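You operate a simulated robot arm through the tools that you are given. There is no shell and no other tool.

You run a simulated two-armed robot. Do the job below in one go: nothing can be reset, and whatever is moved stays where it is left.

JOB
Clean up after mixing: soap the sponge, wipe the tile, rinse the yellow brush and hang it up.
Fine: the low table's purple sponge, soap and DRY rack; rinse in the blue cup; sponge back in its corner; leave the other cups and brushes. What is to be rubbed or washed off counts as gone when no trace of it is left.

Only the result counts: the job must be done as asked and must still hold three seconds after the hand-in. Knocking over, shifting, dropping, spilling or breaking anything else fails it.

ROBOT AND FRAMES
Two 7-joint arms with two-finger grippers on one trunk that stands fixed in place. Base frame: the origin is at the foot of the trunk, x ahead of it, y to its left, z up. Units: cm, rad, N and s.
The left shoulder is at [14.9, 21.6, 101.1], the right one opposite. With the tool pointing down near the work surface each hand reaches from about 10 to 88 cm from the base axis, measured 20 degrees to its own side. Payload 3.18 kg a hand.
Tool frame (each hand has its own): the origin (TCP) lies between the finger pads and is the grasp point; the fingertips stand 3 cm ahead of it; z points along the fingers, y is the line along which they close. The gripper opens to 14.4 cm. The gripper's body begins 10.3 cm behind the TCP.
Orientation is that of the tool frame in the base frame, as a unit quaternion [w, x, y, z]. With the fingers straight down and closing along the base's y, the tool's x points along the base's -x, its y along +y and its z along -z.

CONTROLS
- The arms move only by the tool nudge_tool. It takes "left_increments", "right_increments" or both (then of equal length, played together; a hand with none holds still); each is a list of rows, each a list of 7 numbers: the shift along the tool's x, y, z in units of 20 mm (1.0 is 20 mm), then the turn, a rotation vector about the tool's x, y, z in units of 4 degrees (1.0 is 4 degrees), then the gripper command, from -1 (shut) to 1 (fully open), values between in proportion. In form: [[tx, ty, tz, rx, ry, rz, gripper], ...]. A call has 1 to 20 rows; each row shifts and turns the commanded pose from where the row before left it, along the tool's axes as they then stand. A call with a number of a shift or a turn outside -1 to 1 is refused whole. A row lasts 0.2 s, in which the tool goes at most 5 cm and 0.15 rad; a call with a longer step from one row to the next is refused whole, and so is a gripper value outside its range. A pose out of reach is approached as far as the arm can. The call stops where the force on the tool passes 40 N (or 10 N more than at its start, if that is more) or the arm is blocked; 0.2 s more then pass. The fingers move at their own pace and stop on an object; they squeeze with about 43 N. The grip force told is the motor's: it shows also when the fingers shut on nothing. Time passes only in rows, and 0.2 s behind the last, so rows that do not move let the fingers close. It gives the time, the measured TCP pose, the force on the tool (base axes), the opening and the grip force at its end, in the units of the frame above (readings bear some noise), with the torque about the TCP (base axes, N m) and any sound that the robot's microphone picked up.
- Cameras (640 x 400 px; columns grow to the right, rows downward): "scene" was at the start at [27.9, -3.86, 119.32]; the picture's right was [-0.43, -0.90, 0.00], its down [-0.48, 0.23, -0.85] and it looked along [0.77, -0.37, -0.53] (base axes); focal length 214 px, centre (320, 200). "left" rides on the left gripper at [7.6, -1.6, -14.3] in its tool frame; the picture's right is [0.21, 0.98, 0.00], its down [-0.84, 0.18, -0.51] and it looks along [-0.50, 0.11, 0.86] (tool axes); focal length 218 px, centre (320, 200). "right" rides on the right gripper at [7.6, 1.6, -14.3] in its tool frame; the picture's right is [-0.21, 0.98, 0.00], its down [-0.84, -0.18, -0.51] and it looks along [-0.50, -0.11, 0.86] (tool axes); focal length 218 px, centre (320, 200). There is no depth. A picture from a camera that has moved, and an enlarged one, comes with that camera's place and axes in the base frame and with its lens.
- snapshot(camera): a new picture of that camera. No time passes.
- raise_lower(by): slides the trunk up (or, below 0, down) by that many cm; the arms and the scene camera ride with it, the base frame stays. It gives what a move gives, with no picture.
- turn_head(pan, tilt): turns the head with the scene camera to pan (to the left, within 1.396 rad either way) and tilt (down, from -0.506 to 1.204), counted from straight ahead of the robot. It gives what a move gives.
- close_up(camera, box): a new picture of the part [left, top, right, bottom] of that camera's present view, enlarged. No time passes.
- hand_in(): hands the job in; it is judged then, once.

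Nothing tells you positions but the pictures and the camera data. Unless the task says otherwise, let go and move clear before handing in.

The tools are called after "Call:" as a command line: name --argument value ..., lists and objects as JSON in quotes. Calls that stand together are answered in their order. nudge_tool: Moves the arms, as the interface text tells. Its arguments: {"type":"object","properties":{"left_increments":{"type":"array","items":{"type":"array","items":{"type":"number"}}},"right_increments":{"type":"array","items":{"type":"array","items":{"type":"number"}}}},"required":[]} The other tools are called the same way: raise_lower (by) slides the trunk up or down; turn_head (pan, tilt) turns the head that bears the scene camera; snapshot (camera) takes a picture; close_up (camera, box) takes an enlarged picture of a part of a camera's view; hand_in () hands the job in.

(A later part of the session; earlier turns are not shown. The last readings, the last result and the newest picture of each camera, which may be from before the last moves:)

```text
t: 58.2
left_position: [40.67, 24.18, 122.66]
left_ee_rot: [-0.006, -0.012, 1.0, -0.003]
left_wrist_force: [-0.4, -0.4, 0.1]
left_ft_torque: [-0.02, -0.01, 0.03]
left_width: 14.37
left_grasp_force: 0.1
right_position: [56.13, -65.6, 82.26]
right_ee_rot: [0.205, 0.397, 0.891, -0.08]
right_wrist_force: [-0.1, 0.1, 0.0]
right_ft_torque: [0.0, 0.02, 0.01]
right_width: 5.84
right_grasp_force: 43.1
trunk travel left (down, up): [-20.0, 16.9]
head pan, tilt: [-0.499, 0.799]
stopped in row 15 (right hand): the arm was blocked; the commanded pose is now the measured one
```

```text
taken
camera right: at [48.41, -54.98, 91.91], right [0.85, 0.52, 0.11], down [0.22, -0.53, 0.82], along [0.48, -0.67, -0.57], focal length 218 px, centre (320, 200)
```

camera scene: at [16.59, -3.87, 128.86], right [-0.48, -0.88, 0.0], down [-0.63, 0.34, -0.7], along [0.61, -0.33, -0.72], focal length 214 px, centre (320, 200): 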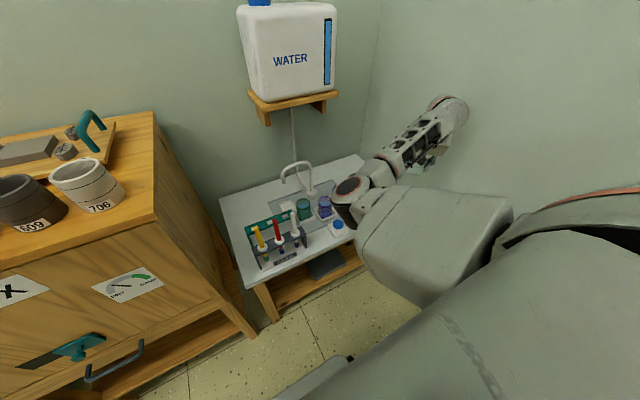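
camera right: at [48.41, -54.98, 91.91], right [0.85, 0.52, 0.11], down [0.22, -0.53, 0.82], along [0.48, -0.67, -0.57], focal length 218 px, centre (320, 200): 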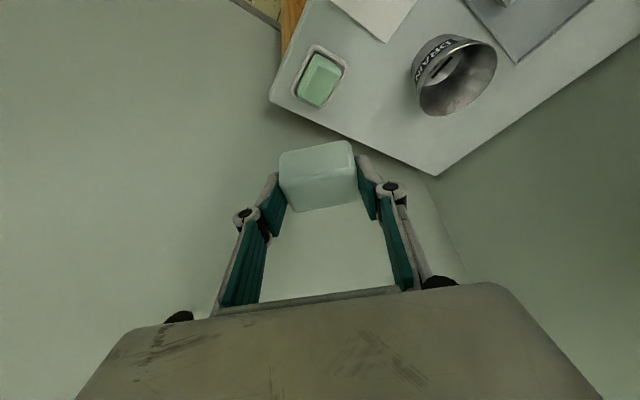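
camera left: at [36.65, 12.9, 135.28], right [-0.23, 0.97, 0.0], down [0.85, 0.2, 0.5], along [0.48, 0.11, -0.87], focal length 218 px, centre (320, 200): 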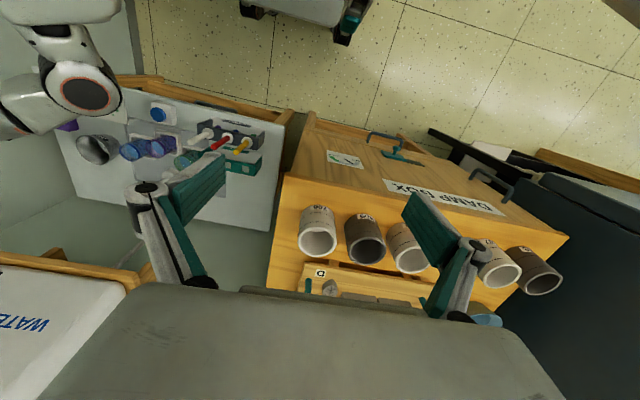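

Still blocked. I suspect the right upper arm is touching the robot's own torso with the elbow this far inboard, so I'll look down at it.

Call:
turn_head --pan -0.9 --tilt 1.2

Call:
snapshot --camera "scene"

Call:
snapshot --camera "left"

```text
t: 59.0
left_position: [40.61, 24.21, 122.55]
left_ee_rot: [-0.007, -0.011, 1.0, -0.003]
left_wrist_force: [0.7, 0.1, -0.2]
left_ft_torque: [-0.02, -0.01, -0.01]
left_width: 14.41
left_grasp_force: 0.1
right_position: [55.99, -65.61, 82.16]
right_ee_rot: [0.204, 0.397, 0.891, -0.08]
right_wrist_force: [0.0, -0.3, 0.6]
right_ft_torque: [0.0, 0.0, -0.02]
right_width: 5.81
right_grasp_force: 42.8
trunk travel left (down, up): [-20.0, 16.9]
head pan, tilt: [-0.901, 1.201]
```

```text
taken
camera scene: at [13.01, -4.36, 126.09], right [-0.78, -0.62, 0.0], down [-0.58, 0.73, -0.36], along [0.23, -0.28, -0.93], focal length 214 px, centre (320, 200)
```

scene: 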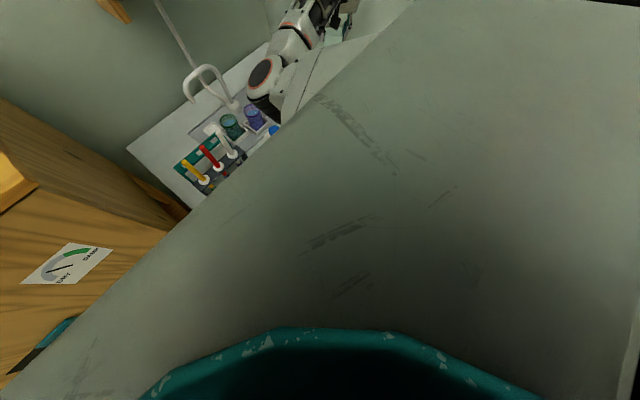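

```text
taken
camera left: at [33.17, 22.4, 136.96], right [-0.23, 0.97, 0.0], down [0.84, 0.2, 0.5], along [0.48, 0.11, -0.87], focal length 218 px, centre (320, 200)
```

left: 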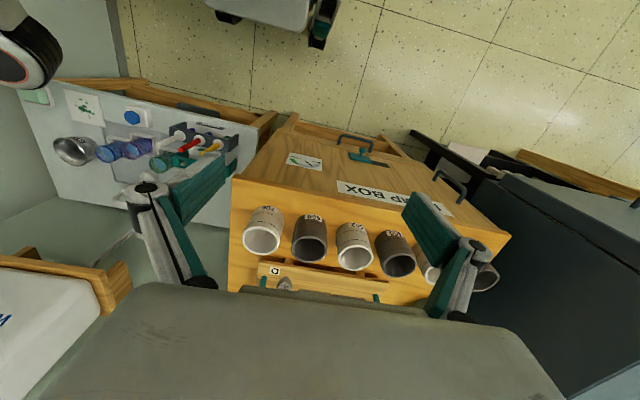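

The head view shows a large chest panel, and the upper arm meets it whenever the wrist comes within about 51 cm of the shoulder. Raising the trunk lengthens that distance for low work near the body, so I'll raise it further.

Call:
nudge_tool --right_increments '[[-0.2, 0, 0.3, 0, 0.37, 0, -1], [0, 0, 0, 0, 0, 0, -1]]'

Call:
raise_lower --by 8

Call:
turn_head --pan -0.6 --tilt 0.7

Call:
snapshot --camera "scene"

```text
t: 59.6
left_position: [40.7, 24.22, 122.73]
left_ee_rot: [-0.007, -0.012, 1.0, -0.003]
left_wrist_force: [0.0, -0.2, -0.3]
left_ft_torque: [-0.04, -0.02, 0.0]
left_width: 14.4
left_grasp_force: 0.0
right_position: [56.6, -65.5, 81.26]
right_ee_rot: [0.189, 0.395, 0.896, -0.072]
right_wrist_force: [0.1, -0.8, 0.4]
right_ft_torque: [-0.02, 0.0, 0.02]
right_width: 5.83
right_grasp_force: 43.1
trunk travel left (down, up): [-20.0, 16.9]
head pan, tilt: [-0.901, 1.201]
```

```text
t: 60.8
left_position: [40.78, 24.17, 130.56]
left_ee_rot: [-0.007, -0.011, 1.0, -0.002]
left_wrist_force: [0.6, -0.6, -0.1]
left_ft_torque: [-0.03, 0.01, -0.01]
left_width: 14.4
left_grasp_force: 0.0
right_position: [56.58, -66.24, 89.98]
right_ee_rot: [0.195, 0.401, 0.892, -0.072]
right_wrist_force: [0.6, 0.0, -0.3]
right_ft_torque: [0.02, 0.0, 0.01]
right_width: 5.84
right_grasp_force: 43.0
trunk travel left (down, up): [-28.0, 8.9]
head pan, tilt: [-0.901, 1.201]
```

```text
t: 61.7
left_position: [40.75, 24.13, 130.67]
left_ee_rot: [-0.007, -0.011, 1.0, -0.002]
left_wrist_force: [-0.3, 0.8, -0.9]
left_ft_torque: [0.01, 0.0, 0.0]
left_width: 14.4
left_grasp_force: 0.1
right_position: [56.41, -66.36, 90.02]
right_ee_rot: [0.194, 0.401, 0.893, -0.074]
right_wrist_force: [-0.5, -0.6, -1.4]
right_ft_torque: [0.04, -0.02, 0.01]
right_width: 5.85
right_grasp_force: 42.9
trunk travel left (down, up): [-28.0, 8.9]
head pan, tilt: [-0.6, 0.7]
```

```text
taken
camera scene: at [11.9, -4.79, 137.97], right [-0.57, -0.82, 0.0], down [-0.53, 0.36, -0.76], along [0.63, -0.43, -0.64], focal length 214 px, centre (320, 200)
```

scene: 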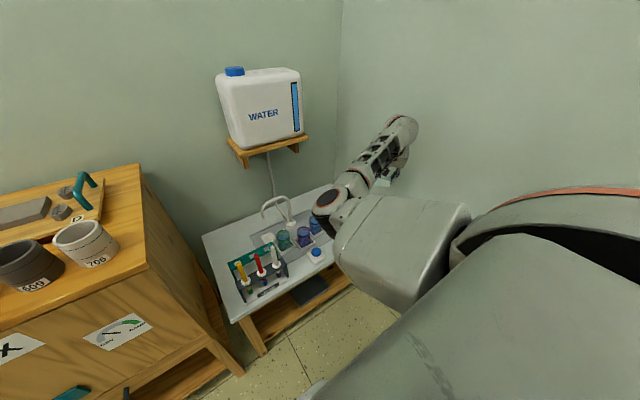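

The arm is straighter now. I'll bring the sponge down towards the tile.

Call:
nudge_tool --right_increments '[[0.61, 0.46, 0.73, 0, 0, 0, -1], [0.61, 0.46, 0.73, 0, 0, 0, -1], [0.61, 0.46, 0.73, 0, 0, 0, -1], [0.61, 0.46, 0.73, 0, 0, 0, -1], [0.61, 0.46, 0.73, 0, 0, 0, -1], [0.61, 0.46, 0.73, 0, 0, 0, -1], [0.61, 0.46, 0.73, 0, 0, 0, -1], [0, 0, 0, 0, 0, 0, -1]]'

Call:
snapshot --camera "scene"

Call:
snapshot --camera "right"

```text
t: 62.9
left_position: [40.72, 24.13, 130.74]
left_ee_rot: [-0.007, -0.011, 1.0, -0.002]
left_wrist_force: [0.0, 0.1, 0.1]
left_ft_torque: [0.0, 0.0, -0.01]
left_width: 14.43
left_grasp_force: 0.0
right_position: [53.39, -70.41, 84.25]
right_ee_rot: [0.206, 0.463, 0.856, -0.101]
right_wrist_force: [0.8, -0.2, -0.3]
right_ft_torque: [0.01, -0.03, -0.04]
right_width: 5.82
right_grasp_force: 43.6
trunk travel left (down, up): [-28.0, 8.9]
head pan, tilt: [-0.6, 0.7]
stopped in row 5 (right hand): the arm was blocked; the commanded pose is now the measured one
```

```text
taken
camera scene: at [11.88, -4.83, 137.98], right [-0.56, -0.83, 0.0], down [-0.53, 0.36, -0.76], along [0.63, -0.43, -0.64], focal length 214 px, centre (320, 200)
```

scene: 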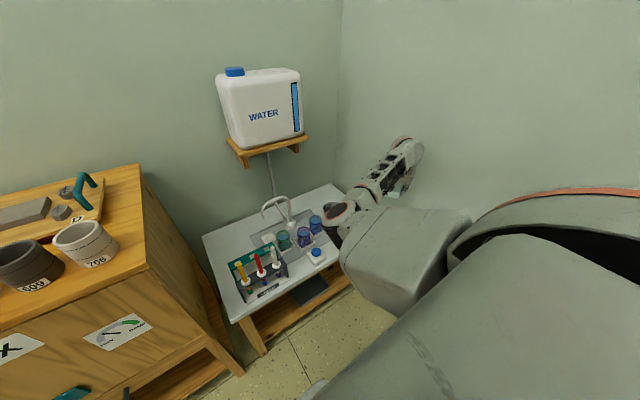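

```text
taken
camera right: at [47.29, -58.55, 93.63], right [0.92, 0.38, 0.11], down [0.13, -0.55, 0.83], along [0.38, -0.74, -0.55], focal length 218 px, centre (320, 200)
```

right: 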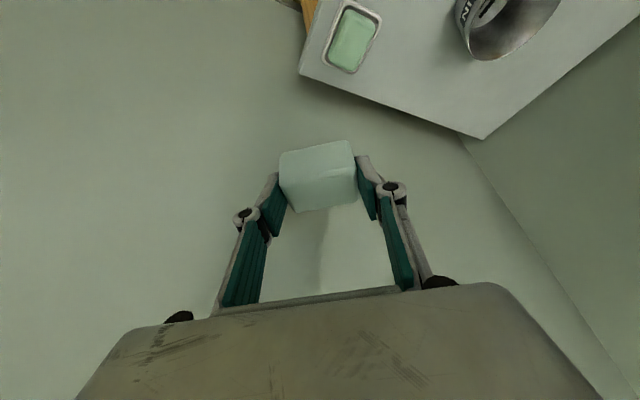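

Call:
close_up --camera "scene" --box '[280, 100, 640, 400]'

Call:
turn_head --pan -1.3 --tilt 0.75

Call:
snapshot --camera "scene"

```text
1.33 times, centred on (460, 250) of scene
camera zoom: at [11.88, -4.83, 137.98], right [-0.56, -0.83, 0.0], down [-0.53, 0.36, -0.76], along [0.63, -0.43, -0.64], focal length 286 px, centre (133, 133)
```

zoom: 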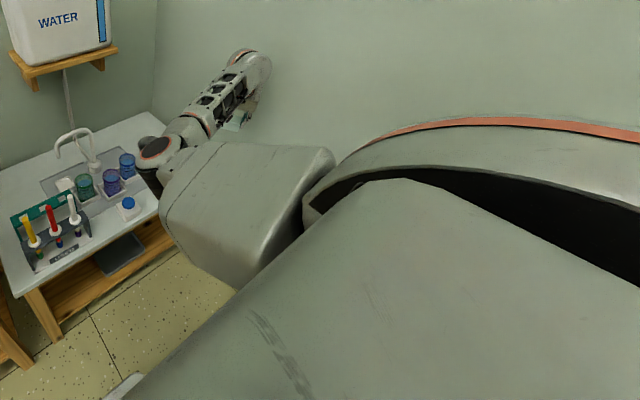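

```text
t: 64.0
left_position: [40.73, 24.12, 130.73]
left_ee_rot: [-0.007, -0.011, 1.0, -0.002]
left_wrist_force: [0.0, 0.0, -0.1]
left_ft_torque: [0.0, 0.0, 0.01]
left_width: 14.39
left_grasp_force: 0.1
right_position: [53.26, -70.46, 84.04]
right_ee_rot: [0.205, 0.463, 0.856, -0.102]
right_wrist_force: [-0.4, -0.9, 0.7]
right_ft_torque: [-0.01, 0.01, -0.02]
right_width: 5.82
right_grasp_force: 43.1
trunk travel left (down, up): [-28.0, 8.9]
head pan, tilt: [-1.3, 0.75]
```

```text
taken
camera scene: at [7.11, -7.96, 137.55], right [-0.96, -0.27, 0.0], down [-0.18, 0.66, -0.73], along [0.2, -0.7, -0.68], focal length 214 px, centre (320, 200)
```

scene: 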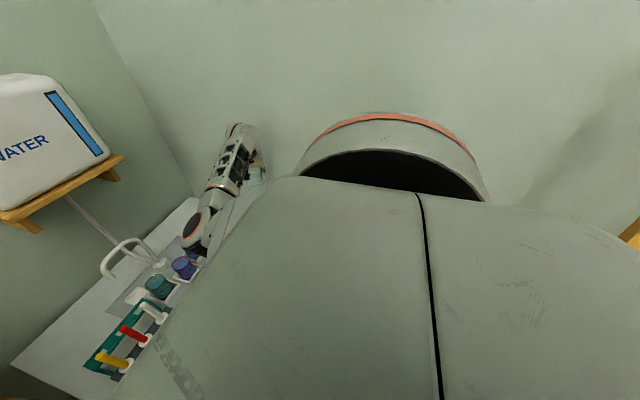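

The chest is indeed right beside the upper arm, so hand poses with the wrist drawn in towards the body won't work. A vertical hand over the tile keeps the wrist farther out. I'll back out, turn the hand to its earlier heading, and later re-grip the sponge with a vertical hand on the tile.

Call:
nudge_tool --right_increments '[[-0.33, 0.78, -0.05, 0, 0, 0, -1], [-0.33, 0.78, -0.05, 0, 0, 0, -1], [-0.33, 0.78, -0.05, 0, 0, 0, -1], [-0.33, 0.78, -0.05, 0, 0, 0, -1], [-0.33, 0.78, -0.05, 0, 0, 0, -1], [0, 0, 0, 0, 0, 0, -1]]'

Call:
raise_lower --by -8

Call:
nudge_tool --right_increments '[[0, 0, 0, -0.44, 0, -1, -1], [0, 0, 0, -0.44, 0, -1, -1], [0, 0, 0, -0.44, 0, -1, -1], [0, 0, 0, -0.44, 0, -1, -1], [0, 0, 0, -0.44, 0, -1, -1], [0, 0, 0, -0.44, 0, -1, -1], [0, 0, 0, 0, 0, 0, -1]]'

Call:
snapshot --camera "right"

```text
t: 65.4
left_position: [40.73, 24.11, 130.64]
left_ee_rot: [-0.005, -0.012, 1.0, -0.002]
left_wrist_force: [-0.1, 0.2, -0.8]
left_ft_torque: [0.01, 0.05, -0.01]
left_width: 14.4
left_grasp_force: 0.1
right_position: [61.5, -67.56, 85.93]
right_ee_rot: [0.204, 0.459, 0.859, -0.098]
right_wrist_force: [0.0, -1.0, -0.3]
right_ft_torque: [0.01, 0.02, 0.01]
right_width: 5.83
right_grasp_force: 42.9
trunk travel left (down, up): [-28.0, 8.9]
head pan, tilt: [-1.3, 0.75]
```

```text
t: 66.5
left_position: [40.46, 24.19, 122.82]
left_ee_rot: [-0.005, -0.011, 1.0, -0.002]
left_wrist_force: [-0.8, 0.1, 1.2]
left_ft_torque: [0.0, -0.03, -0.01]
left_width: 14.41
left_grasp_force: 0.1
right_position: [61.56, -67.71, 78.15]
right_ee_rot: [0.206, 0.459, 0.859, -0.098]
right_wrist_force: [-1.0, -0.7, 0.2]
right_ft_torque: [-0.01, -0.04, -0.04]
right_width: 5.84
right_grasp_force: 42.8
trunk travel left (down, up): [-20.0, 16.9]
head pan, tilt: [-1.3, 0.75]
```

```text
t: 68.2
left_position: [40.69, 24.18, 122.65]
left_ee_rot: [-0.008, -0.011, 1.0, -0.003]
left_wrist_force: [0.0, -0.5, -0.2]
left_ft_torque: [0.01, -0.03, -0.02]
left_width: 14.38
left_grasp_force: 0.1
right_position: [61.41, -67.68, 77.87]
right_ee_rot: [0.22, 0.251, 0.941, -0.061]
right_wrist_force: [-0.5, -0.1, 0.2]
right_ft_torque: [0.01, 0.02, -0.01]
right_width: 5.83
right_grasp_force: 42.7
trunk travel left (down, up): [-20.0, 16.9]
head pan, tilt: [-1.3, 0.75]
```

```text
taken
camera right: at [50.9, -59.71, 87.3], right [0.65, 0.76, 0.09], down [0.37, -0.42, 0.83], along [0.66, -0.5, -0.55], focal length 218 px, centre (320, 200)
```

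right: 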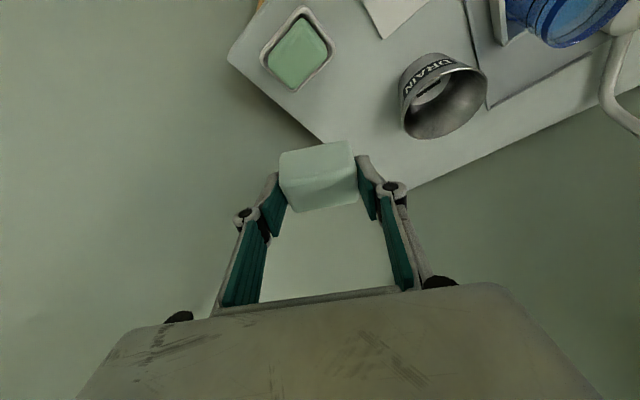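

Call:
nudge_tool --right_increments '[[0, 0, 0, -0.461, 0.087, -0.964, -1], [0, 0, 0, -0.461, 0.087, -0.964, -1], [0, 0, 0, -0.461, 0.087, -0.964, -1], [0, 0, 0, -0.461, 0.087, -0.964, -1], [0, 0, 0, -0.461, 0.087, -0.964, -1], [0, 0, 0, -0.461, 0.087, -0.964, -1], [0, 0, 0, -0.461, 0.087, -0.964, -1], [0, 0, 0, 0, 0, 0, -1]]'

Call:
turn_head --pan -0.7 --tilt 0.7

Call:
snapshot --camera "scene"

```text
t: 70.0
left_position: [40.65, 24.18, 122.63]
left_ee_rot: [-0.007, -0.011, 1.0, -0.002]
left_wrist_force: [0.1, 0.0, -0.1]
left_ft_torque: [0.01, 0.0, 0.0]
left_width: 14.38
left_grasp_force: 0.0
right_position: [61.57, -67.7, 77.86]
right_ee_rot: [0.207, -0.001, 0.978, 0.001]
right_wrist_force: [-0.2, 0.4, 0.6]
right_ft_torque: [0.0, 0.04, -0.02]
right_width: 5.83
right_grasp_force: 43.1
trunk travel left (down, up): [-20.0, 16.9]
head pan, tilt: [-1.3, 0.75]
```

```text
t: 71.0
left_position: [40.7, 24.16, 122.7]
left_ee_rot: [-0.006, -0.011, 1.0, -0.003]
left_wrist_force: [0.0, 0.2, -0.6]
left_ft_torque: [0.01, 0.0, 0.01]
left_width: 14.43
left_grasp_force: 0.0
right_position: [61.54, -67.69, 78.01]
right_ee_rot: [0.207, -0.001, 0.978, 0.001]
right_wrist_force: [0.3, -0.1, -0.9]
right_ft_torque: [0.0, 0.02, 0.01]
right_width: 5.82
right_grasp_force: 43.3
trunk travel left (down, up): [-20.0, 16.9]
head pan, tilt: [-0.7, 0.7]
```

```text
taken
camera scene: at [16.03, -5.46, 129.68], right [-0.64, -0.76, 0.0], down [-0.49, 0.42, -0.76], along [0.58, -0.49, -0.64], focal length 214 px, centre (320, 200)
```

scene: 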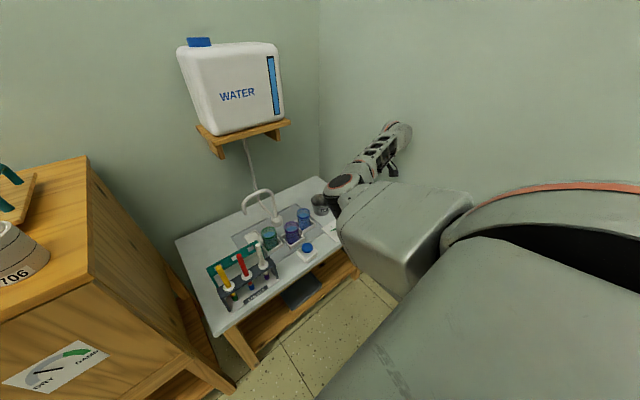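

The attitude is restored. Next I'll move over the far part of the tile.

Call:
nudge_tool --right_increments '[[-0.3, 0.1, 0.5, 0, 0, 0, -1], [-0.2, 0.7, 0.83, 0, 0, 0, -1], [0.25, 0.7, 0.83, 0, 0, 0, -1], [0.3, 0.7, 0.83, 0, 0, 0, -1], [0.3, 0.7, 0.83, 0, 0, 0, -1], [0.3, 0.7, 0.83, 0, 0, 0, -1], [0.3, 0.7, 0.7, 0, 0, 0, -1], [0.2, 0.6, 0.4, 0, 0, 0, -1], [0, 0, 0, 0, 0, 0, -1]]'

Call:
snapshot --camera "right"

Call:
snapshot --camera "scene"

```text
t: 73.0
left_position: [40.64, 24.27, 122.64]
left_ee_rot: [-0.007, -0.011, 1.0, -0.003]
left_wrist_force: [0.1, 0.6, 1.8]
left_ft_torque: [0.0, -0.01, 0.01]
left_width: 14.39
left_grasp_force: 0.0
right_position: [63.8, -59.93, 67.32]
right_ee_rot: [0.211, 0.008, 0.977, -0.011]
right_wrist_force: [0.4, 0.2, 0.3]
right_ft_torque: [0.01, 0.02, 0.02]
right_width: 5.83
right_grasp_force: 43.0
trunk travel left (down, up): [-20.0, 16.9]
head pan, tilt: [-0.7, 0.7]
```

```text
taken
camera right: at [51.08, -57.88, 77.25], right [0.21, 0.98, 0.07], down [0.56, -0.18, 0.81], along [0.8, -0.13, -0.58], focal length 218 px, centre (320, 200)
```

right: 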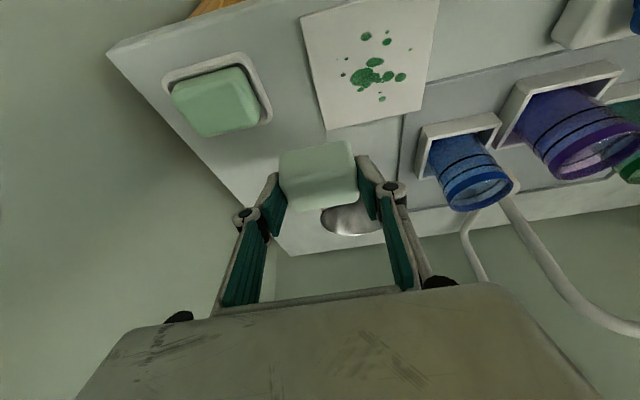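

```text
taken
camera scene: at [16.04, -5.45, 129.68], right [-0.64, -0.77, 0.0], down [-0.49, 0.41, -0.76], along [0.59, -0.49, -0.64], focal length 214 px, centre (320, 200)
```

scene: 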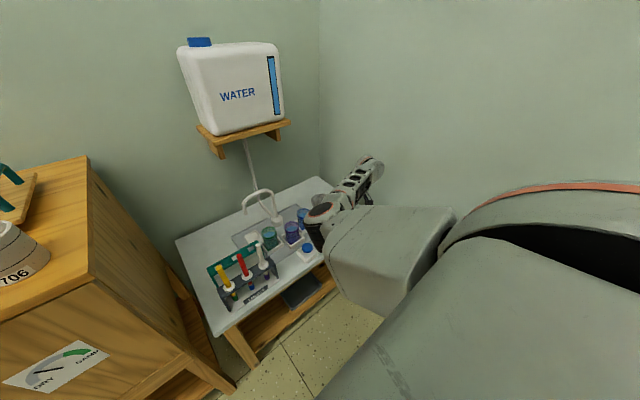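

Higher trunk makes the inboard blocking worse, so the answer is a lower trunk. I'll lift the hand first, then lower the trunk back down.

Call:
nudge_tool --right_increments '[[-0.35, -0.5, -0.85, 0, 0, 0, -1], [-0.35, -0.5, -0.85, 0, 0, 0, -1], [-0.35, -0.4, -0.85, 0, 0, 0, -1], [-0.35, 0, -0.85, 0, 0, 0, -1], [-0.35, 0, -0.85, 0, 0, 0, -1], [-0.35, 0, -0.85, 0, 0, 0, -1], [0, 0, 0, 0, 0, 0, -1]]'

Call:
raise_lower --by -6

Call:
nudge_tool --right_increments '[[-0.2, 0, -0.5, 0, 0, 0, -1], [-0.2, 0, -0.5, 0, 0, 0, -1], [-0.2, 0, -0.5, 0, 0, 0, -1], [0, 0, 0, 0, 0, 0, -1]]'

Call:
raise_lower --by -4

Call:
snapshot --camera "scene"

```text
t: 74.5
left_position: [40.57, 24.03, 122.73]
left_ee_rot: [-0.006, -0.011, 1.0, -0.003]
left_wrist_force: [-0.1, 0.5, -0.2]
left_ft_torque: [-0.03, 0.04, 0.02]
left_width: 14.42
left_grasp_force: 0.1
right_position: [63.87, -60.53, 77.52]
right_ee_rot: [0.207, -0.001, 0.978, 0.0]
right_wrist_force: [-0.3, 0.2, -0.1]
right_ft_torque: [-0.03, -0.06, 0.0]
right_width: 5.82
right_grasp_force: 42.0
trunk travel left (down, up): [-20.0, 16.9]
head pan, tilt: [-0.7, 0.7]
```

```text
t: 75.5
left_position: [40.31, 24.24, 116.85]
left_ee_rot: [-0.004, -0.011, 1.0, -0.003]
left_wrist_force: [-0.7, 1.3, -0.1]
left_ft_torque: [0.02, -0.06, -0.01]
left_width: 14.42
left_grasp_force: 0.0
right_position: [63.89, -60.65, 71.7]
right_ee_rot: [0.209, -0.001, 0.978, 0.001]
right_wrist_force: [-1.2, 0.1, 0.5]
right_ft_torque: [0.03, 0.0, 0.0]
right_width: 5.86
right_grasp_force: 42.9
trunk travel left (down, up): [-14.0, 22.9]
head pan, tilt: [-0.7, 0.7]
```

```text
t: 76.5
left_position: [40.7, 24.18, 116.69]
left_ee_rot: [-0.007, -0.011, 1.0, -0.003]
left_wrist_force: [0.2, 0.4, -0.1]
left_ft_torque: [-0.01, 0.04, 0.0]
left_width: 14.38
left_grasp_force: 0.1
right_position: [63.69, -60.69, 74.68]
right_ee_rot: [0.206, -0.001, 0.979, 0.0]
right_wrist_force: [0.2, 0.7, -0.7]
right_ft_torque: [-0.02, -0.02, 0.0]
right_width: 5.83
right_grasp_force: 43.3
trunk travel left (down, up): [-14.0, 22.9]
head pan, tilt: [-0.7, 0.7]
```

```text
t: 77.4
left_position: [40.5, 24.2, 112.79]
left_ee_rot: [-0.004, -0.011, 1.0, -0.002]
left_wrist_force: [0.1, -0.3, 0.2]
left_ft_torque: [-0.01, -0.09, -0.01]
left_width: 14.4
left_grasp_force: 0.0
right_position: [63.65, -60.72, 70.95]
right_ee_rot: [0.208, 0.0, 0.978, 0.0]
right_wrist_force: [0.0, 0.4, 0.5]
right_ft_torque: [-0.02, 0.0, 0.0]
right_width: 5.84
right_grasp_force: 42.2
trunk travel left (down, up): [-10.0, 26.9]
head pan, tilt: [-0.7, 0.7]
```

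```text
taken
camera scene: at [26.15, -5.44, 118.15], right [-0.64, -0.76, 0.0], down [-0.49, 0.41, -0.77], along [0.59, -0.49, -0.64], focal length 214 px, centre (320, 200)
```

scene: 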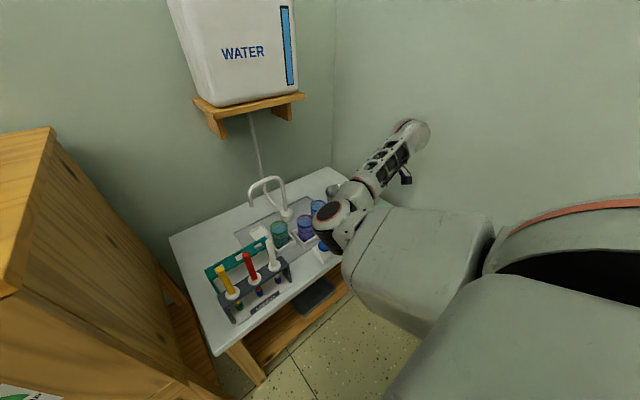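

Call:
nudge_tool --right_increments '[[0.2, 0.8, 0.3, 0, 0, 0, -1], [0.2, 0.8, 0.3, 0, 0, 0, -1], [0, 0.4, 0, 0, 0, 0, -1], [0, 0, 0, 0, 0, 0, -1]]'

```text
t: 78.4
left_position: [40.73, 24.12, 112.78]
left_ee_rot: [-0.007, -0.011, 1.0, -0.003]
left_wrist_force: [0.5, 0.2, -0.1]
left_ft_torque: [0.01, -0.03, 0.01]
left_width: 14.39
left_grasp_force: 0.0
right_position: [63.56, -56.71, 69.22]
right_ee_rot: [0.206, 0.0, 0.979, 0.001]
right_wrist_force: [-0.9, 0.5, -0.2]
right_ft_torque: [-0.03, -0.03, -0.02]
right_width: 5.81
right_grasp_force: 42.9
trunk travel left (down, up): [-10.0, 26.9]
head pan, tilt: [-0.7, 0.7]
```

At trunk zero it moves freely. I'll continue inboard.

Call:
nudge_tool --right_increments '[[0.4, 0.7, -0.1, 0, 0, 0, -1], [0.4, 0.7, -0.1, 0, 0, 0, -1], [0.4, 0, -0.1, 0, 0, 0, -1], [0, 0, 0, 0, 0, 0, -1]]'

Call:
snapshot --camera "right"

```text
t: 79.4
left_position: [40.79, 24.15, 112.65]
left_ee_rot: [-0.007, -0.011, 1.0, -0.002]
left_wrist_force: [-0.1, 0.5, 0.4]
left_ft_torque: [0.02, 0.05, 0.01]
left_width: 14.38
left_grasp_force: 0.0
right_position: [61.09, -53.8, 69.11]
right_ee_rot: [0.206, -0.002, 0.978, 0.001]
right_wrist_force: [0.7, 0.1, -0.8]
right_ft_torque: [0.0, 0.0, 0.01]
right_width: 5.85
right_grasp_force: 43.3
trunk travel left (down, up): [-10.0, 26.9]
head pan, tilt: [-0.7, 0.7]
```

```text
taken
camera right: at [48.27, -52.29, 78.97], right [0.19, 0.98, 0.08], down [0.57, -0.18, 0.8], along [0.8, -0.1, -0.59], focal length 218 px, centre (320, 200)
```

right: 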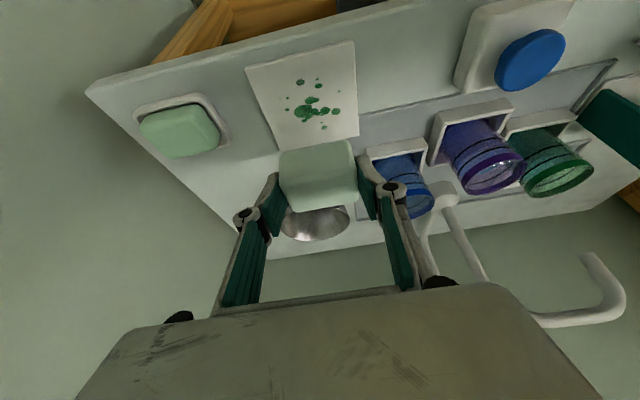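

Call:
nudge_tool --right_increments '[[0.475, -0.03, 0.61, 0, 0, 0, -1], [0.475, -0.03, 0.61, 0, 0, 0, -1], [0.475, -0.03, 0.61, 0, 0, 0, -1], [0.475, -0.03, 0.61, 0, 0, 0, -1], [0, 0, 0, 0, 0, 0, -1]]'

Call:
snapshot --camera "right"

Call:
snapshot --camera "scene"

```text
t: 80.8
left_position: [40.72, 24.17, 112.73]
left_ee_rot: [-0.006, -0.011, 1.0, -0.003]
left_wrist_force: [0.0, -0.1, 0.3]
left_ft_torque: [-0.03, 0.01, 0.0]
left_width: 14.41
left_grasp_force: 0.1
right_position: [60.36, -56.55, 65.61]
right_ee_rot: [0.23, 0.012, 0.973, -0.015]
right_wrist_force: [-0.8, 0.0, -0.2]
right_ft_torque: [0.03, -0.01, 0.04]
right_width: 5.83
right_grasp_force: 42.5
trunk travel left (down, up): [-10.0, 26.9]
head pan, tilt: [-0.7, 0.7]
stopped in row 5 (right hand): the arm was blocked; the commanded pose is now the measured one
```

```text
taken
camera right: at [47.2, -54.22, 75.02], right [0.22, 0.97, 0.07], down [0.52, -0.18, 0.84], along [0.83, -0.14, -0.55], focal length 218 px, centre (320, 200)
```

right: 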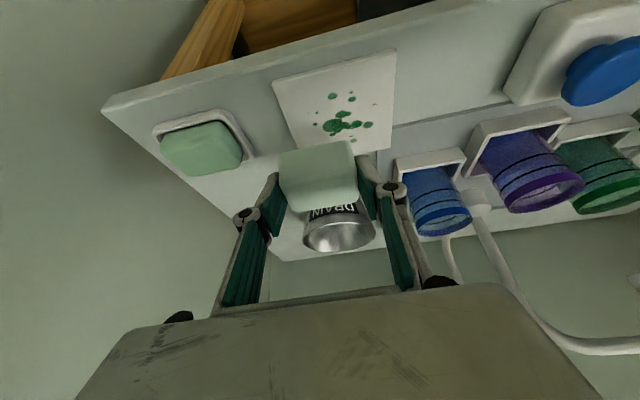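

```text
taken
camera scene: at [26.31, -5.46, 118.07], right [-0.64, -0.76, 0.0], down [-0.49, 0.41, -0.76], along [0.59, -0.49, -0.64], focal length 214 px, centre (320, 200)
```

scene: 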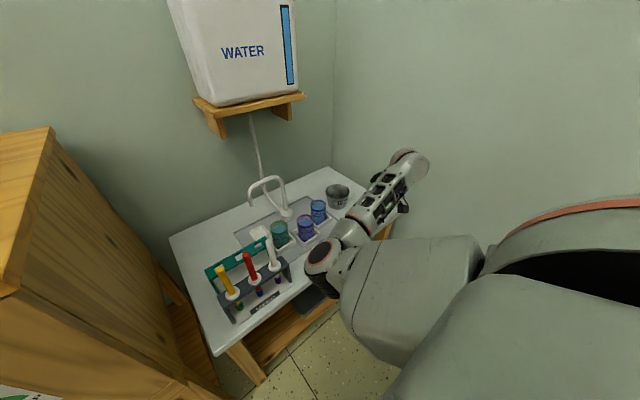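

Blocking depends on the hand's height relative to the trunk, so I'll lift the hand a little, restore the attitude, and lower the trunk fully.

Call:
nudge_tool --right_increments '[[-0.3, -0.1, -0.69, -0.16, 0.23, -0.08, -1], [-0.3, -0.1, -0.69, -0.16, 0.23, -0.08, -1], [-0.3, -0.1, -0.69, -0.16, 0.23, -0.08, -1], [-0.3, 0, -0.69, 0, 0, 0, -1], [-0.3, 0, -0.69, 0, 0, 0, -1], [-0.3, 0, -0.69, 0, 0, 0, -1], [0, 0, 0, 0, 0, 0, -1]]'

Call:
raise_lower --by -6

Call:
snapshot --camera "scene"

```text
t: 82.4
left_position: [40.71, 24.07, 112.71]
left_ee_rot: [-0.007, -0.011, 1.0, -0.003]
left_wrist_force: [0.5, -0.2, -0.4]
left_ft_torque: [-0.02, -0.01, -0.01]
left_width: 14.39
left_grasp_force: 0.2
right_position: [60.13, -56.53, 74.18]
right_ee_rot: [0.203, -0.001, 0.979, 0.003]
right_wrist_force: [-0.3, -0.8, -1.0]
right_ft_torque: [0.01, -0.01, -0.02]
right_width: 5.83
right_grasp_force: 42.6
trunk travel left (down, up): [-10.0, 26.9]
head pan, tilt: [-0.7, 0.7]
```

```text
t: 83.4
left_position: [42.05, 24.1, 105.23]
left_ee_rot: [-0.036, -0.01, 0.999, -0.001]
left_wrist_force: [-0.7, 0.9, 1.0]
left_ft_torque: [-0.02, -0.1, 0.0]
left_width: 14.41
left_grasp_force: 0.0
right_position: [60.08, -56.61, 68.56]
right_ee_rot: [0.206, -0.001, 0.979, 0.003]
right_wrist_force: [-0.3, 0.3, 1.0]
right_ft_torque: [0.02, -0.02, 0.02]
right_width: 5.82
right_grasp_force: 43.0
trunk travel left (down, up): [-4.0, 32.9]
head pan, tilt: [-0.7, 0.7]
```

```text
taken
camera scene: at [32.25, -5.46, 110.21], right [-0.64, -0.76, 0.0], down [-0.49, 0.41, -0.77], along [0.59, -0.49, -0.64], focal length 214 px, centre (320, 200)
```

scene: 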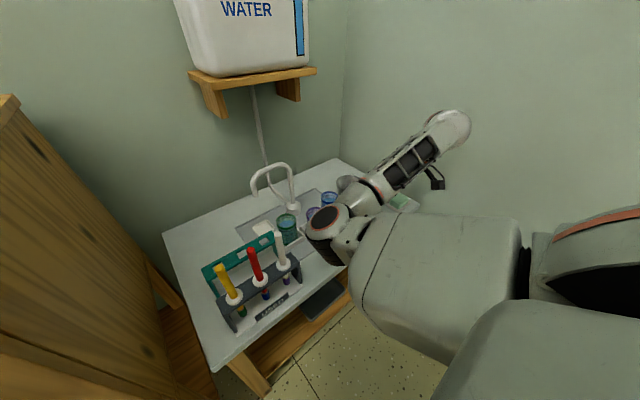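

Call:
nudge_tool --right_increments '[[0.4, 0.4, 0.5, 0, 0, 0, -1], [0.3, 0.5, 0.5, 0, 0, 0, -1], [0, 0.3, 0, 0, 0, 0, -1], [0, 0, 0, 0, 0, 0, -1]]'

Call:
snapshot --camera "right"

Call:
snapshot --camera "scene"

```text
t: 84.4
left_position: [42.22, 24.17, 105.05]
left_ee_rot: [-0.038, -0.011, 0.999, -0.001]
left_wrist_force: [0.4, 0.6, -0.1]
left_ft_torque: [-0.01, 0.02, -0.03]
left_width: 14.39
left_grasp_force: 0.1
right_position: [59.57, -54.21, 65.93]
right_ee_rot: [0.203, -0.003, 0.979, 0.003]
right_wrist_force: [0.1, 0.2, -0.6]
right_ft_torque: [0.0, 0.0, -0.03]
right_width: 5.82
right_grasp_force: 43.1
trunk travel left (down, up): [-4.0, 32.9]
head pan, tilt: [-0.7, 0.7]
```

```text
taken
camera right: at [46.95, -52.66, 76.07], right [0.19, 0.98, 0.09], down [0.57, -0.18, 0.8], along [0.8, -0.1, -0.59], focal length 218 px, centre (320, 200)
```

right: 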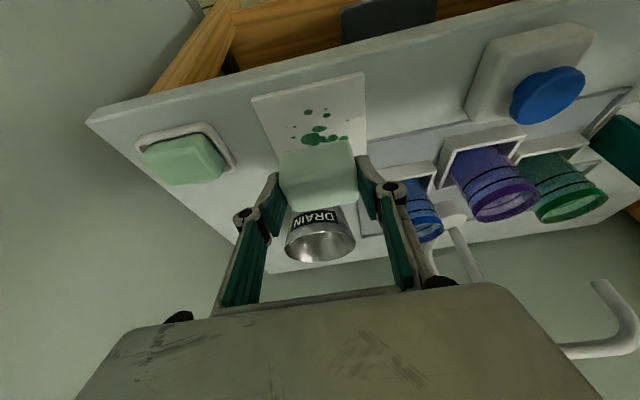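

```text
taken
camera scene: at [32.44, -5.45, 110.1], right [-0.64, -0.76, 0.0], down [-0.49, 0.41, -0.76], along [0.59, -0.49, -0.64], focal length 214 px, centre (320, 200)
```

scene: 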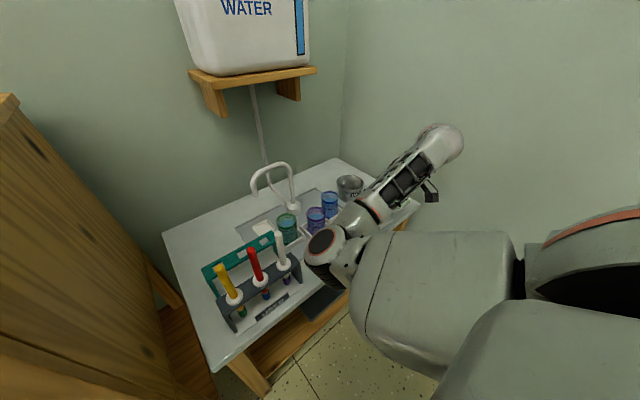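

No blocking here. I'll lower the trunk 3 cm more so the sponge hovers about 2 cm above the tile.

Call:
raise_lower --by -3

Call:
snapshot --camera "right"

Call:
snapshot --camera "scene"

```text
t: 85.1
left_position: [44.28, 23.99, 99.84]
left_ee_rot: [-0.083, -0.011, 0.996, -0.003]
left_wrist_force: [-1.6, -0.1, 0.6]
left_ft_torque: [0.0, -0.05, 0.0]
left_width: 14.42
left_grasp_force: 0.0
right_position: [59.44, -54.41, 63.09]
right_ee_rot: [0.203, -0.002, 0.979, -0.001]
right_wrist_force: [0.5, 0.5, 0.0]
right_ft_torque: [-0.01, 0.01, 0.01]
right_width: 5.82
right_grasp_force: 42.8
trunk travel left (down, up): [-1.0, 35.9]
head pan, tilt: [-0.7, 0.7]
```

```text
taken
camera right: at [46.81, -52.84, 73.21], right [0.19, 0.98, 0.08], down [0.57, -0.18, 0.8], along [0.8, -0.11, -0.59], focal length 218 px, centre (320, 200)
```

right: 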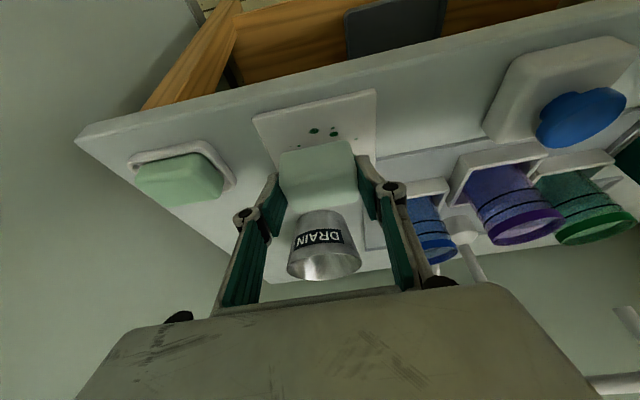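

```text
taken
camera scene: at [34.7, -5.45, 106.32], right [-0.64, -0.76, 0.0], down [-0.49, 0.41, -0.77], along [0.59, -0.49, -0.64], focal length 214 px, centre (320, 200)
```

scene: 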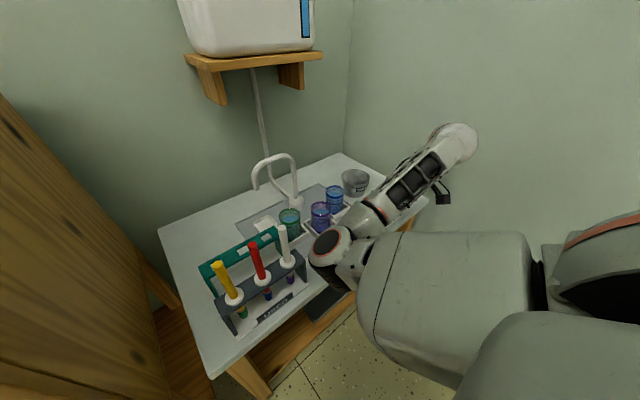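

Call:
snapshot --camera "left"

Call:
close_up --camera "right" --box '[230, 70, 410, 220]'

```text
taken
camera left: at [39.12, 22.4, 115.1], right [-0.23, 0.97, 0.03], down [0.91, 0.2, 0.36], along [0.34, 0.11, -0.93], focal length 218 px, centre (320, 200)
```

left: 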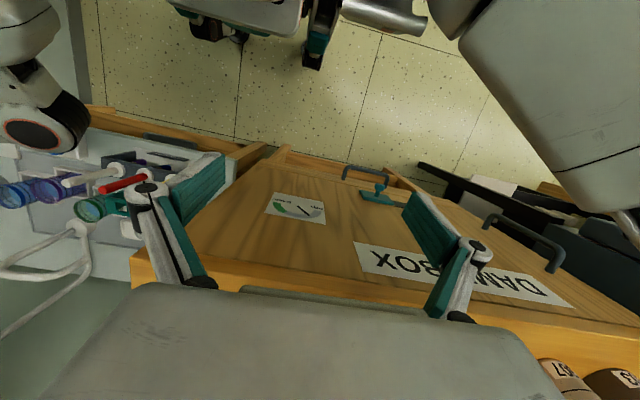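

```text
2.67 times, centred on (320, 145) of right
camera zoom: at [46.81, -52.84, 73.21], right [0.19, 0.98, 0.08], down [0.57, -0.18, 0.8], along [0.8, -0.11, -0.59], focal length 582 px, centre (320, 347)
```

zoom: 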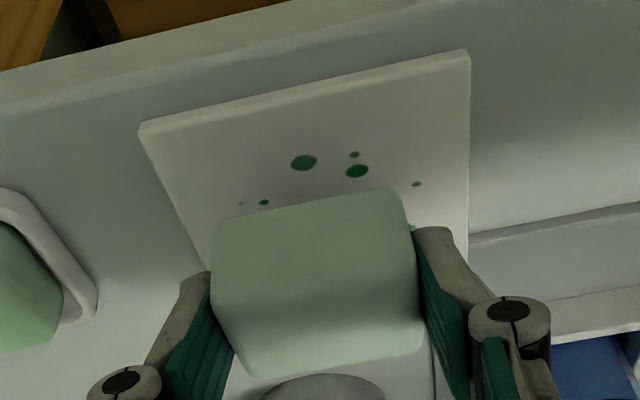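

The left hand has drifted close to the box-top cups while riding down, so I'll lift it straight up 10 cm to be safe.

Call:
nudge_tool --left_increments '[[0.2, 0, -0.98, 0, 0, 0, 1], [0.2, 0, -0.98, 0, 0, 0, 1], [0.2, 0, -0.98, 0, 0, 0, 1], [0.2, 0, -0.98, 0, 0, 0, 1], [0.2, 0, -0.98, 0, 0, 0, 1], [0, 0, 0, 0, 0, 0, 1]]'

Call:
snapshot --camera "left"

```text
t: 86.5
left_position: [42.21, 20.37, 102.4]
left_ee_rot: [-0.086, -0.012, 0.996, -0.003]
left_wrist_force: [0.0, -0.2, -0.2]
left_ft_torque: [0.04, 0.02, -0.01]
left_width: 14.42
left_grasp_force: 0.0
left hand out of reach, approached as far as the arm can: row 1, 2, 3, 4, 5
right_position: [59.59, -54.47, 62.9]
right_ee_rot: [0.203, 0.0, 0.979, 0.0]
right_wrist_force: [0.0, 0.0, -0.5]
right_ft_torque: [0.02, 0.01, 0.01]
right_width: 5.85
right_grasp_force: 42.9
trunk travel left (down, up): [-1.0, 35.9]
head pan, tilt: [-0.7, 0.7]
```

```text
taken
camera left: at [37.01, 18.74, 117.61], right [-0.23, 0.97, 0.03], down [0.91, 0.2, 0.36], along [0.34, 0.11, -0.93], focal length 218 px, centre (320, 200)
```

left: 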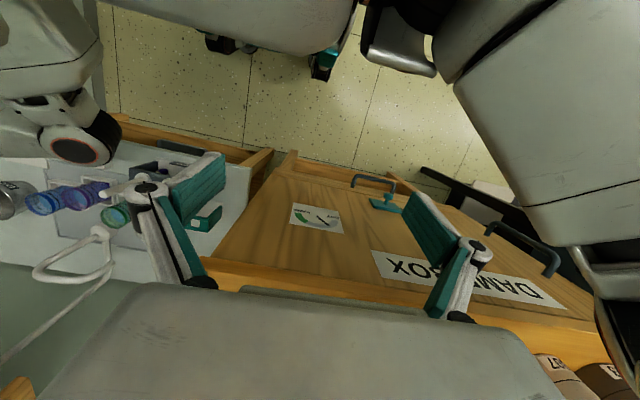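

The left hand is clear enough. I'll set the sponge on the near part of the tile, gently.

Call:
nudge_tool --right_increments '[[0.6, 0, -0.26, 0, 0, 0, -1], [0.15, 0, 0.34, 0, 0, 0, -1], [0.1, 0, 0.23, 0, 0, 0, -1], [0, 0, 0, 0, 0, 0, -1]]'

```text
t: 87.5
left_position: [42.17, 20.43, 102.35]
left_ee_rot: [-0.085, -0.012, 0.996, -0.003]
left_wrist_force: [0.0, -0.1, -0.9]
left_ft_torque: [0.01, -0.02, -0.02]
left_width: 14.42
left_grasp_force: 0.1
right_position: [58.17, -54.57, 61.67]
right_ee_rot: [0.203, 0.001, 0.979, 0.0]
right_wrist_force: [0.4, 0.1, -0.2]
right_ft_torque: [0.01, 0.01, -0.03]
right_width: 5.83
right_grasp_force: 42.6
trunk travel left (down, up): [-1.0, 35.9]
head pan, tilt: [-0.7, 0.7]
```

Call:
nudge_tool --right_increments '[[0.04, 0, 0.09, 0, 0, 0, -1], [0.04, 0, 0.09, 0, 0, 0, -1], [0.04, 0, 0.09, 0, 0, 0, -1], [0, 0, 0, 0, 0, 0, -1]]'

```text
t: 88.5
left_position: [42.12, 20.53, 102.43]
left_ee_rot: [-0.085, -0.012, 0.996, -0.004]
left_wrist_force: [-0.2, 0.5, -0.2]
left_ft_torque: [0.01, 0.0, 0.0]
left_width: 14.4
left_grasp_force: 0.1
right_position: [58.52, -54.06, 61.08]
right_ee_rot: [0.204, -0.004, 0.979, 0.003]
right_wrist_force: [0.4, 1.8, 2.5]
right_ft_torque: [-0.07, -0.13, 0.01]
right_width: 5.86
right_grasp_force: 42.9
trunk travel left (down, up): [-1.0, 35.9]
head pan, tilt: [-0.7, 0.7]
```

Contact at 2.5 N. I'll begin wiping with sideways strokes.

Call:
nudge_tool --right_increments '[[0.02, 0, 0.05, 0, 0, 0, -1], [0, 0.5, 0, 0, 0, 0, -1], [0, 0.5, 0, 0, 0, 0, -1], [0, -0.5, 0, 0, 0, 0, -1], [0, -0.5, 0, 0, 0, 0, -1], [0, -0.5, 0, 0, 0, 0, -1], [0, -0.5, 0, 0, 0, 0, -1], [0, 0.5, 0, 0, 0, 0, -1], [0, 0.5, 0, 0, 0, 0, -1], [0, 0, 0, 0, 0, 0, -1]]'

Call:
snapshot --camera "right"

```text
t: 90.7
left_position: [42.06, 20.47, 102.33]
left_ee_rot: [-0.084, -0.012, 0.996, -0.004]
left_wrist_force: [-0.2, -0.6, -0.3]
left_ft_torque: [0.02, 0.03, 0.02]
left_width: 14.42
left_grasp_force: 0.1
right_position: [58.18, -54.27, 61.17]
right_ee_rot: [0.204, -0.002, 0.979, 0.001]
right_wrist_force: [-1.1, -10.5, 16.2]
right_ft_torque: [-0.5, -0.23, -0.19]
right_width: 5.81
right_grasp_force: 43.0
trunk travel left (down, up): [-1.0, 35.9]
head pan, tilt: [-0.7, 0.7]
```

```text
taken
camera right: at [45.51, -52.65, 71.15], right [0.19, 0.98, 0.09], down [0.57, -0.18, 0.8], along [0.8, -0.1, -0.59], focal length 218 px, centre (320, 200)
```

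right: 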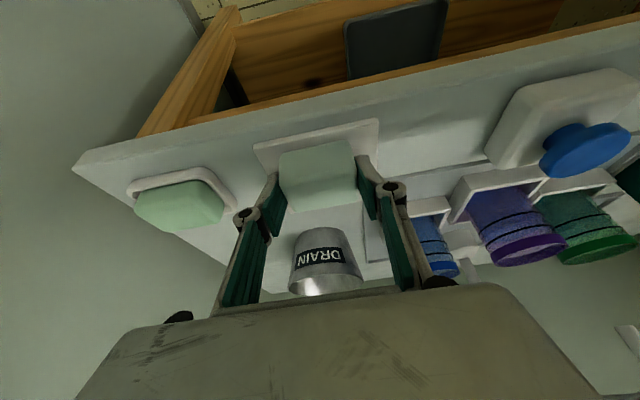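

Pressing is about 16 N, so I'll ease off slightly and wipe the next lanes moving away from the robot.

Call:
nudge_tool --right_increments '[[-0.02, 0, -0.04, 0, 0, 0, -1], [-0.5, 0, 0.22, 0, 0, 0, -1], [0, 0.5, 0, 0, 0, 0, -1], [0, 0.5, 0, 0, 0, 0, -1], [0, -0.5, 0, 0, 0, 0, -1], [0, -0.5, 0, 0, 0, 0, -1], [0, -0.5, 0, 0, 0, 0, -1], [0, -0.5, 0, 0, 0, 0, -1], [0, 0.5, 0, 0, 0, 0, -1], [0, 0.5, 0, 0, 0, 0, -1], [-0.5, 0, 0.22, 0, 0, 0, -1], [0, 0.5, 0, 0, 0, 0, -1], [0, 0.5, 0, 0, 0, 0, -1], [0, -0.5, 0, 0, 0, 0, -1], [0, -0.5, 0, 0, 0, 0, -1], [0, -0.5, 0, 0, 0, 0, -1], [0, -0.5, 0, 0, 0, 0, -1], [0, 0.5, 0, 0, 0, 0, -1], [0, 0.5, 0, 0, 0, 0, -1], [0, 0, 0, 0, 0, 0, -1]]'

Call:
snapshot --camera "right"

```text
t: 94.9
left_position: [42.11, 20.49, 102.36]
left_ee_rot: [-0.084, -0.011, 0.996, -0.003]
left_wrist_force: [-0.8, -0.1, 0.5]
left_ft_torque: [0.0, 0.0, -0.01]
left_width: 14.4
left_grasp_force: 0.1
right_position: [60.34, -54.21, 61.04]
right_ee_rot: [0.203, -0.001, 0.979, 0.002]
right_wrist_force: [-1.4, -3.3, 6.9]
right_ft_torque: [-0.18, -0.02, -0.05]
right_width: 5.82
right_grasp_force: 43.5
trunk travel left (down, up): [-1.0, 35.9]
head pan, tilt: [-0.7, 0.7]
```

```text
taken
camera right: at [47.72, -52.67, 71.18], right [0.19, 0.98, 0.09], down [0.57, -0.18, 0.8], along [0.8, -0.1, -0.59], focal length 218 px, centre (320, 200)
```

right: 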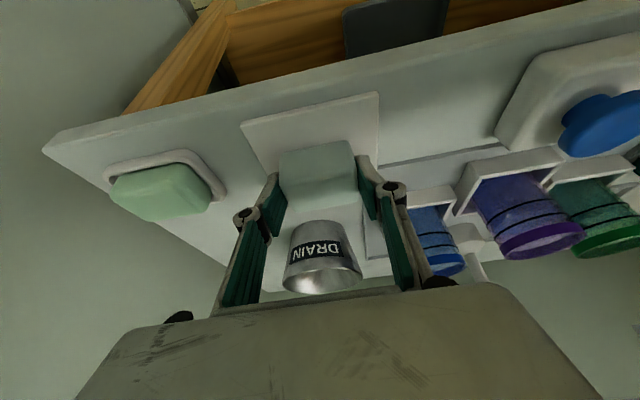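

The near spots are gone. I'll carry on with the farther lanes.

Call:
nudge_tool --right_increments '[[-0.5, 0, 0.22, 0, 0, 0, -1], [0, 0.5, 0, 0, 0, 0, -1], [0, 0.5, 0, 0, 0, 0, -1], [0, -0.5, 0, 0, 0, 0, -1], [0, -0.5, 0, 0, 0, 0, -1], [0, -0.5, 0, 0, 0, 0, -1], [0, -0.5, 0, 0, 0, 0, -1], [0, 0.5, 0, 0, 0, 0, -1], [0, 0.5, 0, 0, 0, 0, -1], [-0.5, 0, 0.22, 0, 0, 0, -1], [0, 0.5, 0, 0, 0, 0, -1], [0, 0.5, 0, 0, 0, 0, -1], [0, -0.5, 0, 0, 0, 0, -1], [0, -0.5, 0, 0, 0, 0, -1], [0, -0.5, 0, 0, 0, 0, -1], [0, -0.5, 0, 0, 0, 0, -1], [0, 0.5, 0, 0, 0, 0, -1], [0, 0.5, 0, 0, 0, 0, -1], [0, 0, 0, 0, 0, 0, -1]]'

Call:
snapshot --camera "right"

```text
t: 98.9
left_position: [42.04, 20.54, 102.25]
left_ee_rot: [-0.085, -0.011, 0.996, -0.004]
left_wrist_force: [0.2, 0.5, 0.1]
left_ft_torque: [-0.03, 0.01, 0.05]
left_width: 14.4
left_grasp_force: 0.1
right_position: [62.63, -54.09, 60.95]
right_ee_rot: [0.202, -0.001, 0.979, 0.002]
right_wrist_force: [-0.6, -2.4, 3.4]
right_ft_torque: [-0.11, -0.01, -0.04]
right_width: 5.84
right_grasp_force: 43.5
trunk travel left (down, up): [-1.0, 35.9]
head pan, tilt: [-0.7, 0.7]
```

```text
taken
camera right: at [49.98, -52.63, 71.18], right [0.19, 0.98, 0.09], down [0.57, -0.18, 0.8], along [0.8, -0.1, -0.59], focal length 218 px, centre (320, 200)
```

right: 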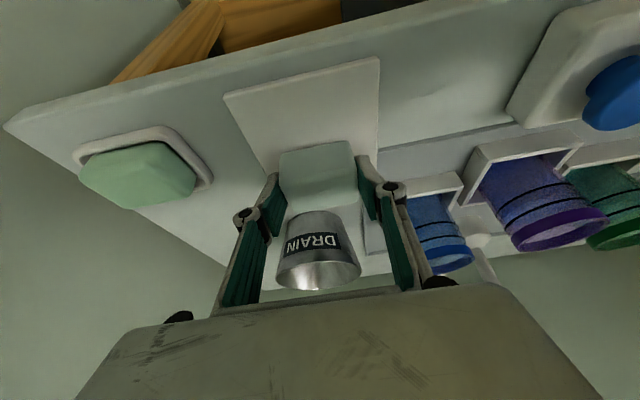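

The tile looks clean in view. I'll lift off and inspect all of it, including the part under the sponge.

Call:
nudge_tool --right_increments '[[-0.3, 0, -0.69, 0, 0, 0, -1], [-0.3, 0, -0.69, 0, 0, 0, -1], [-0.3, 0, -0.69, 0, 0, 0, -1], [-0.6, 0, -0.4, 0, 0, 0, -1], [-0.6, -0.3, -0.4, 0, 0, 0, -1], [-0.6, -0.3, -0.4, 0, 0, 0, -1], [-0.6, -0.3, -0.4, 0, 0, 0, -1], [0, 0, 0, 0, 0, 0, -1]]'

Call:
snapshot --camera "right"

Call:
close_up --camera "right" --box '[200, 20, 440, 180]'

```text
t: 100.7
left_position: [42.15, 20.39, 102.17]
left_ee_rot: [-0.086, -0.012, 0.996, -0.004]
left_wrist_force: [0.6, 0.7, 0.2]
left_ft_torque: [0.01, -0.01, 0.0]
left_width: 14.43
left_grasp_force: 0.0
right_position: [65.74, -55.82, 70.44]
right_ee_rot: [0.203, -0.002, 0.979, 0.003]
right_wrist_force: [-0.1, 0.5, -0.9]
right_ft_torque: [0.01, 0.0, 0.0]
right_width: 5.82
right_grasp_force: 43.5
trunk travel left (down, up): [-1.0, 35.9]
head pan, tilt: [-0.7, 0.7]
```

```text
taken
camera right: at [53.1, -54.41, 80.55], right [0.19, 0.98, 0.09], down [0.57, -0.18, 0.8], along [0.8, -0.1, -0.59], focal length 218 px, centre (320, 200)
```

right: 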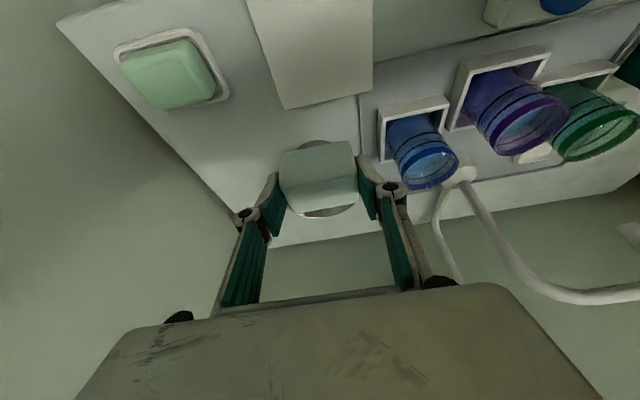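

```text
2.50 times, centred on (320, 100) of right
camera zoom: at [53.1, -54.41, 80.55], right [0.19, 0.98, 0.09], down [0.57, -0.18, 0.8], along [0.8, -0.1, -0.59], focal length 546 px, centre (320, 450)
```

zoom: 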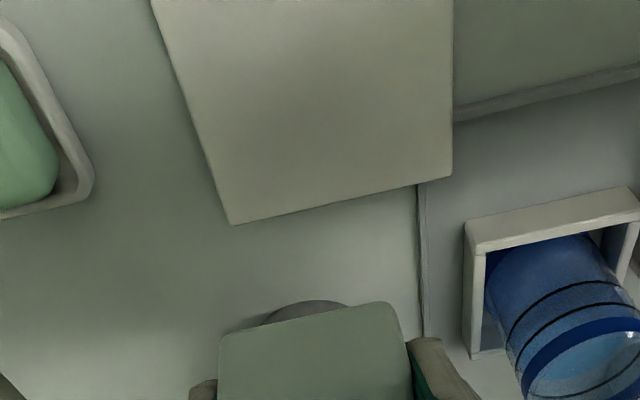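

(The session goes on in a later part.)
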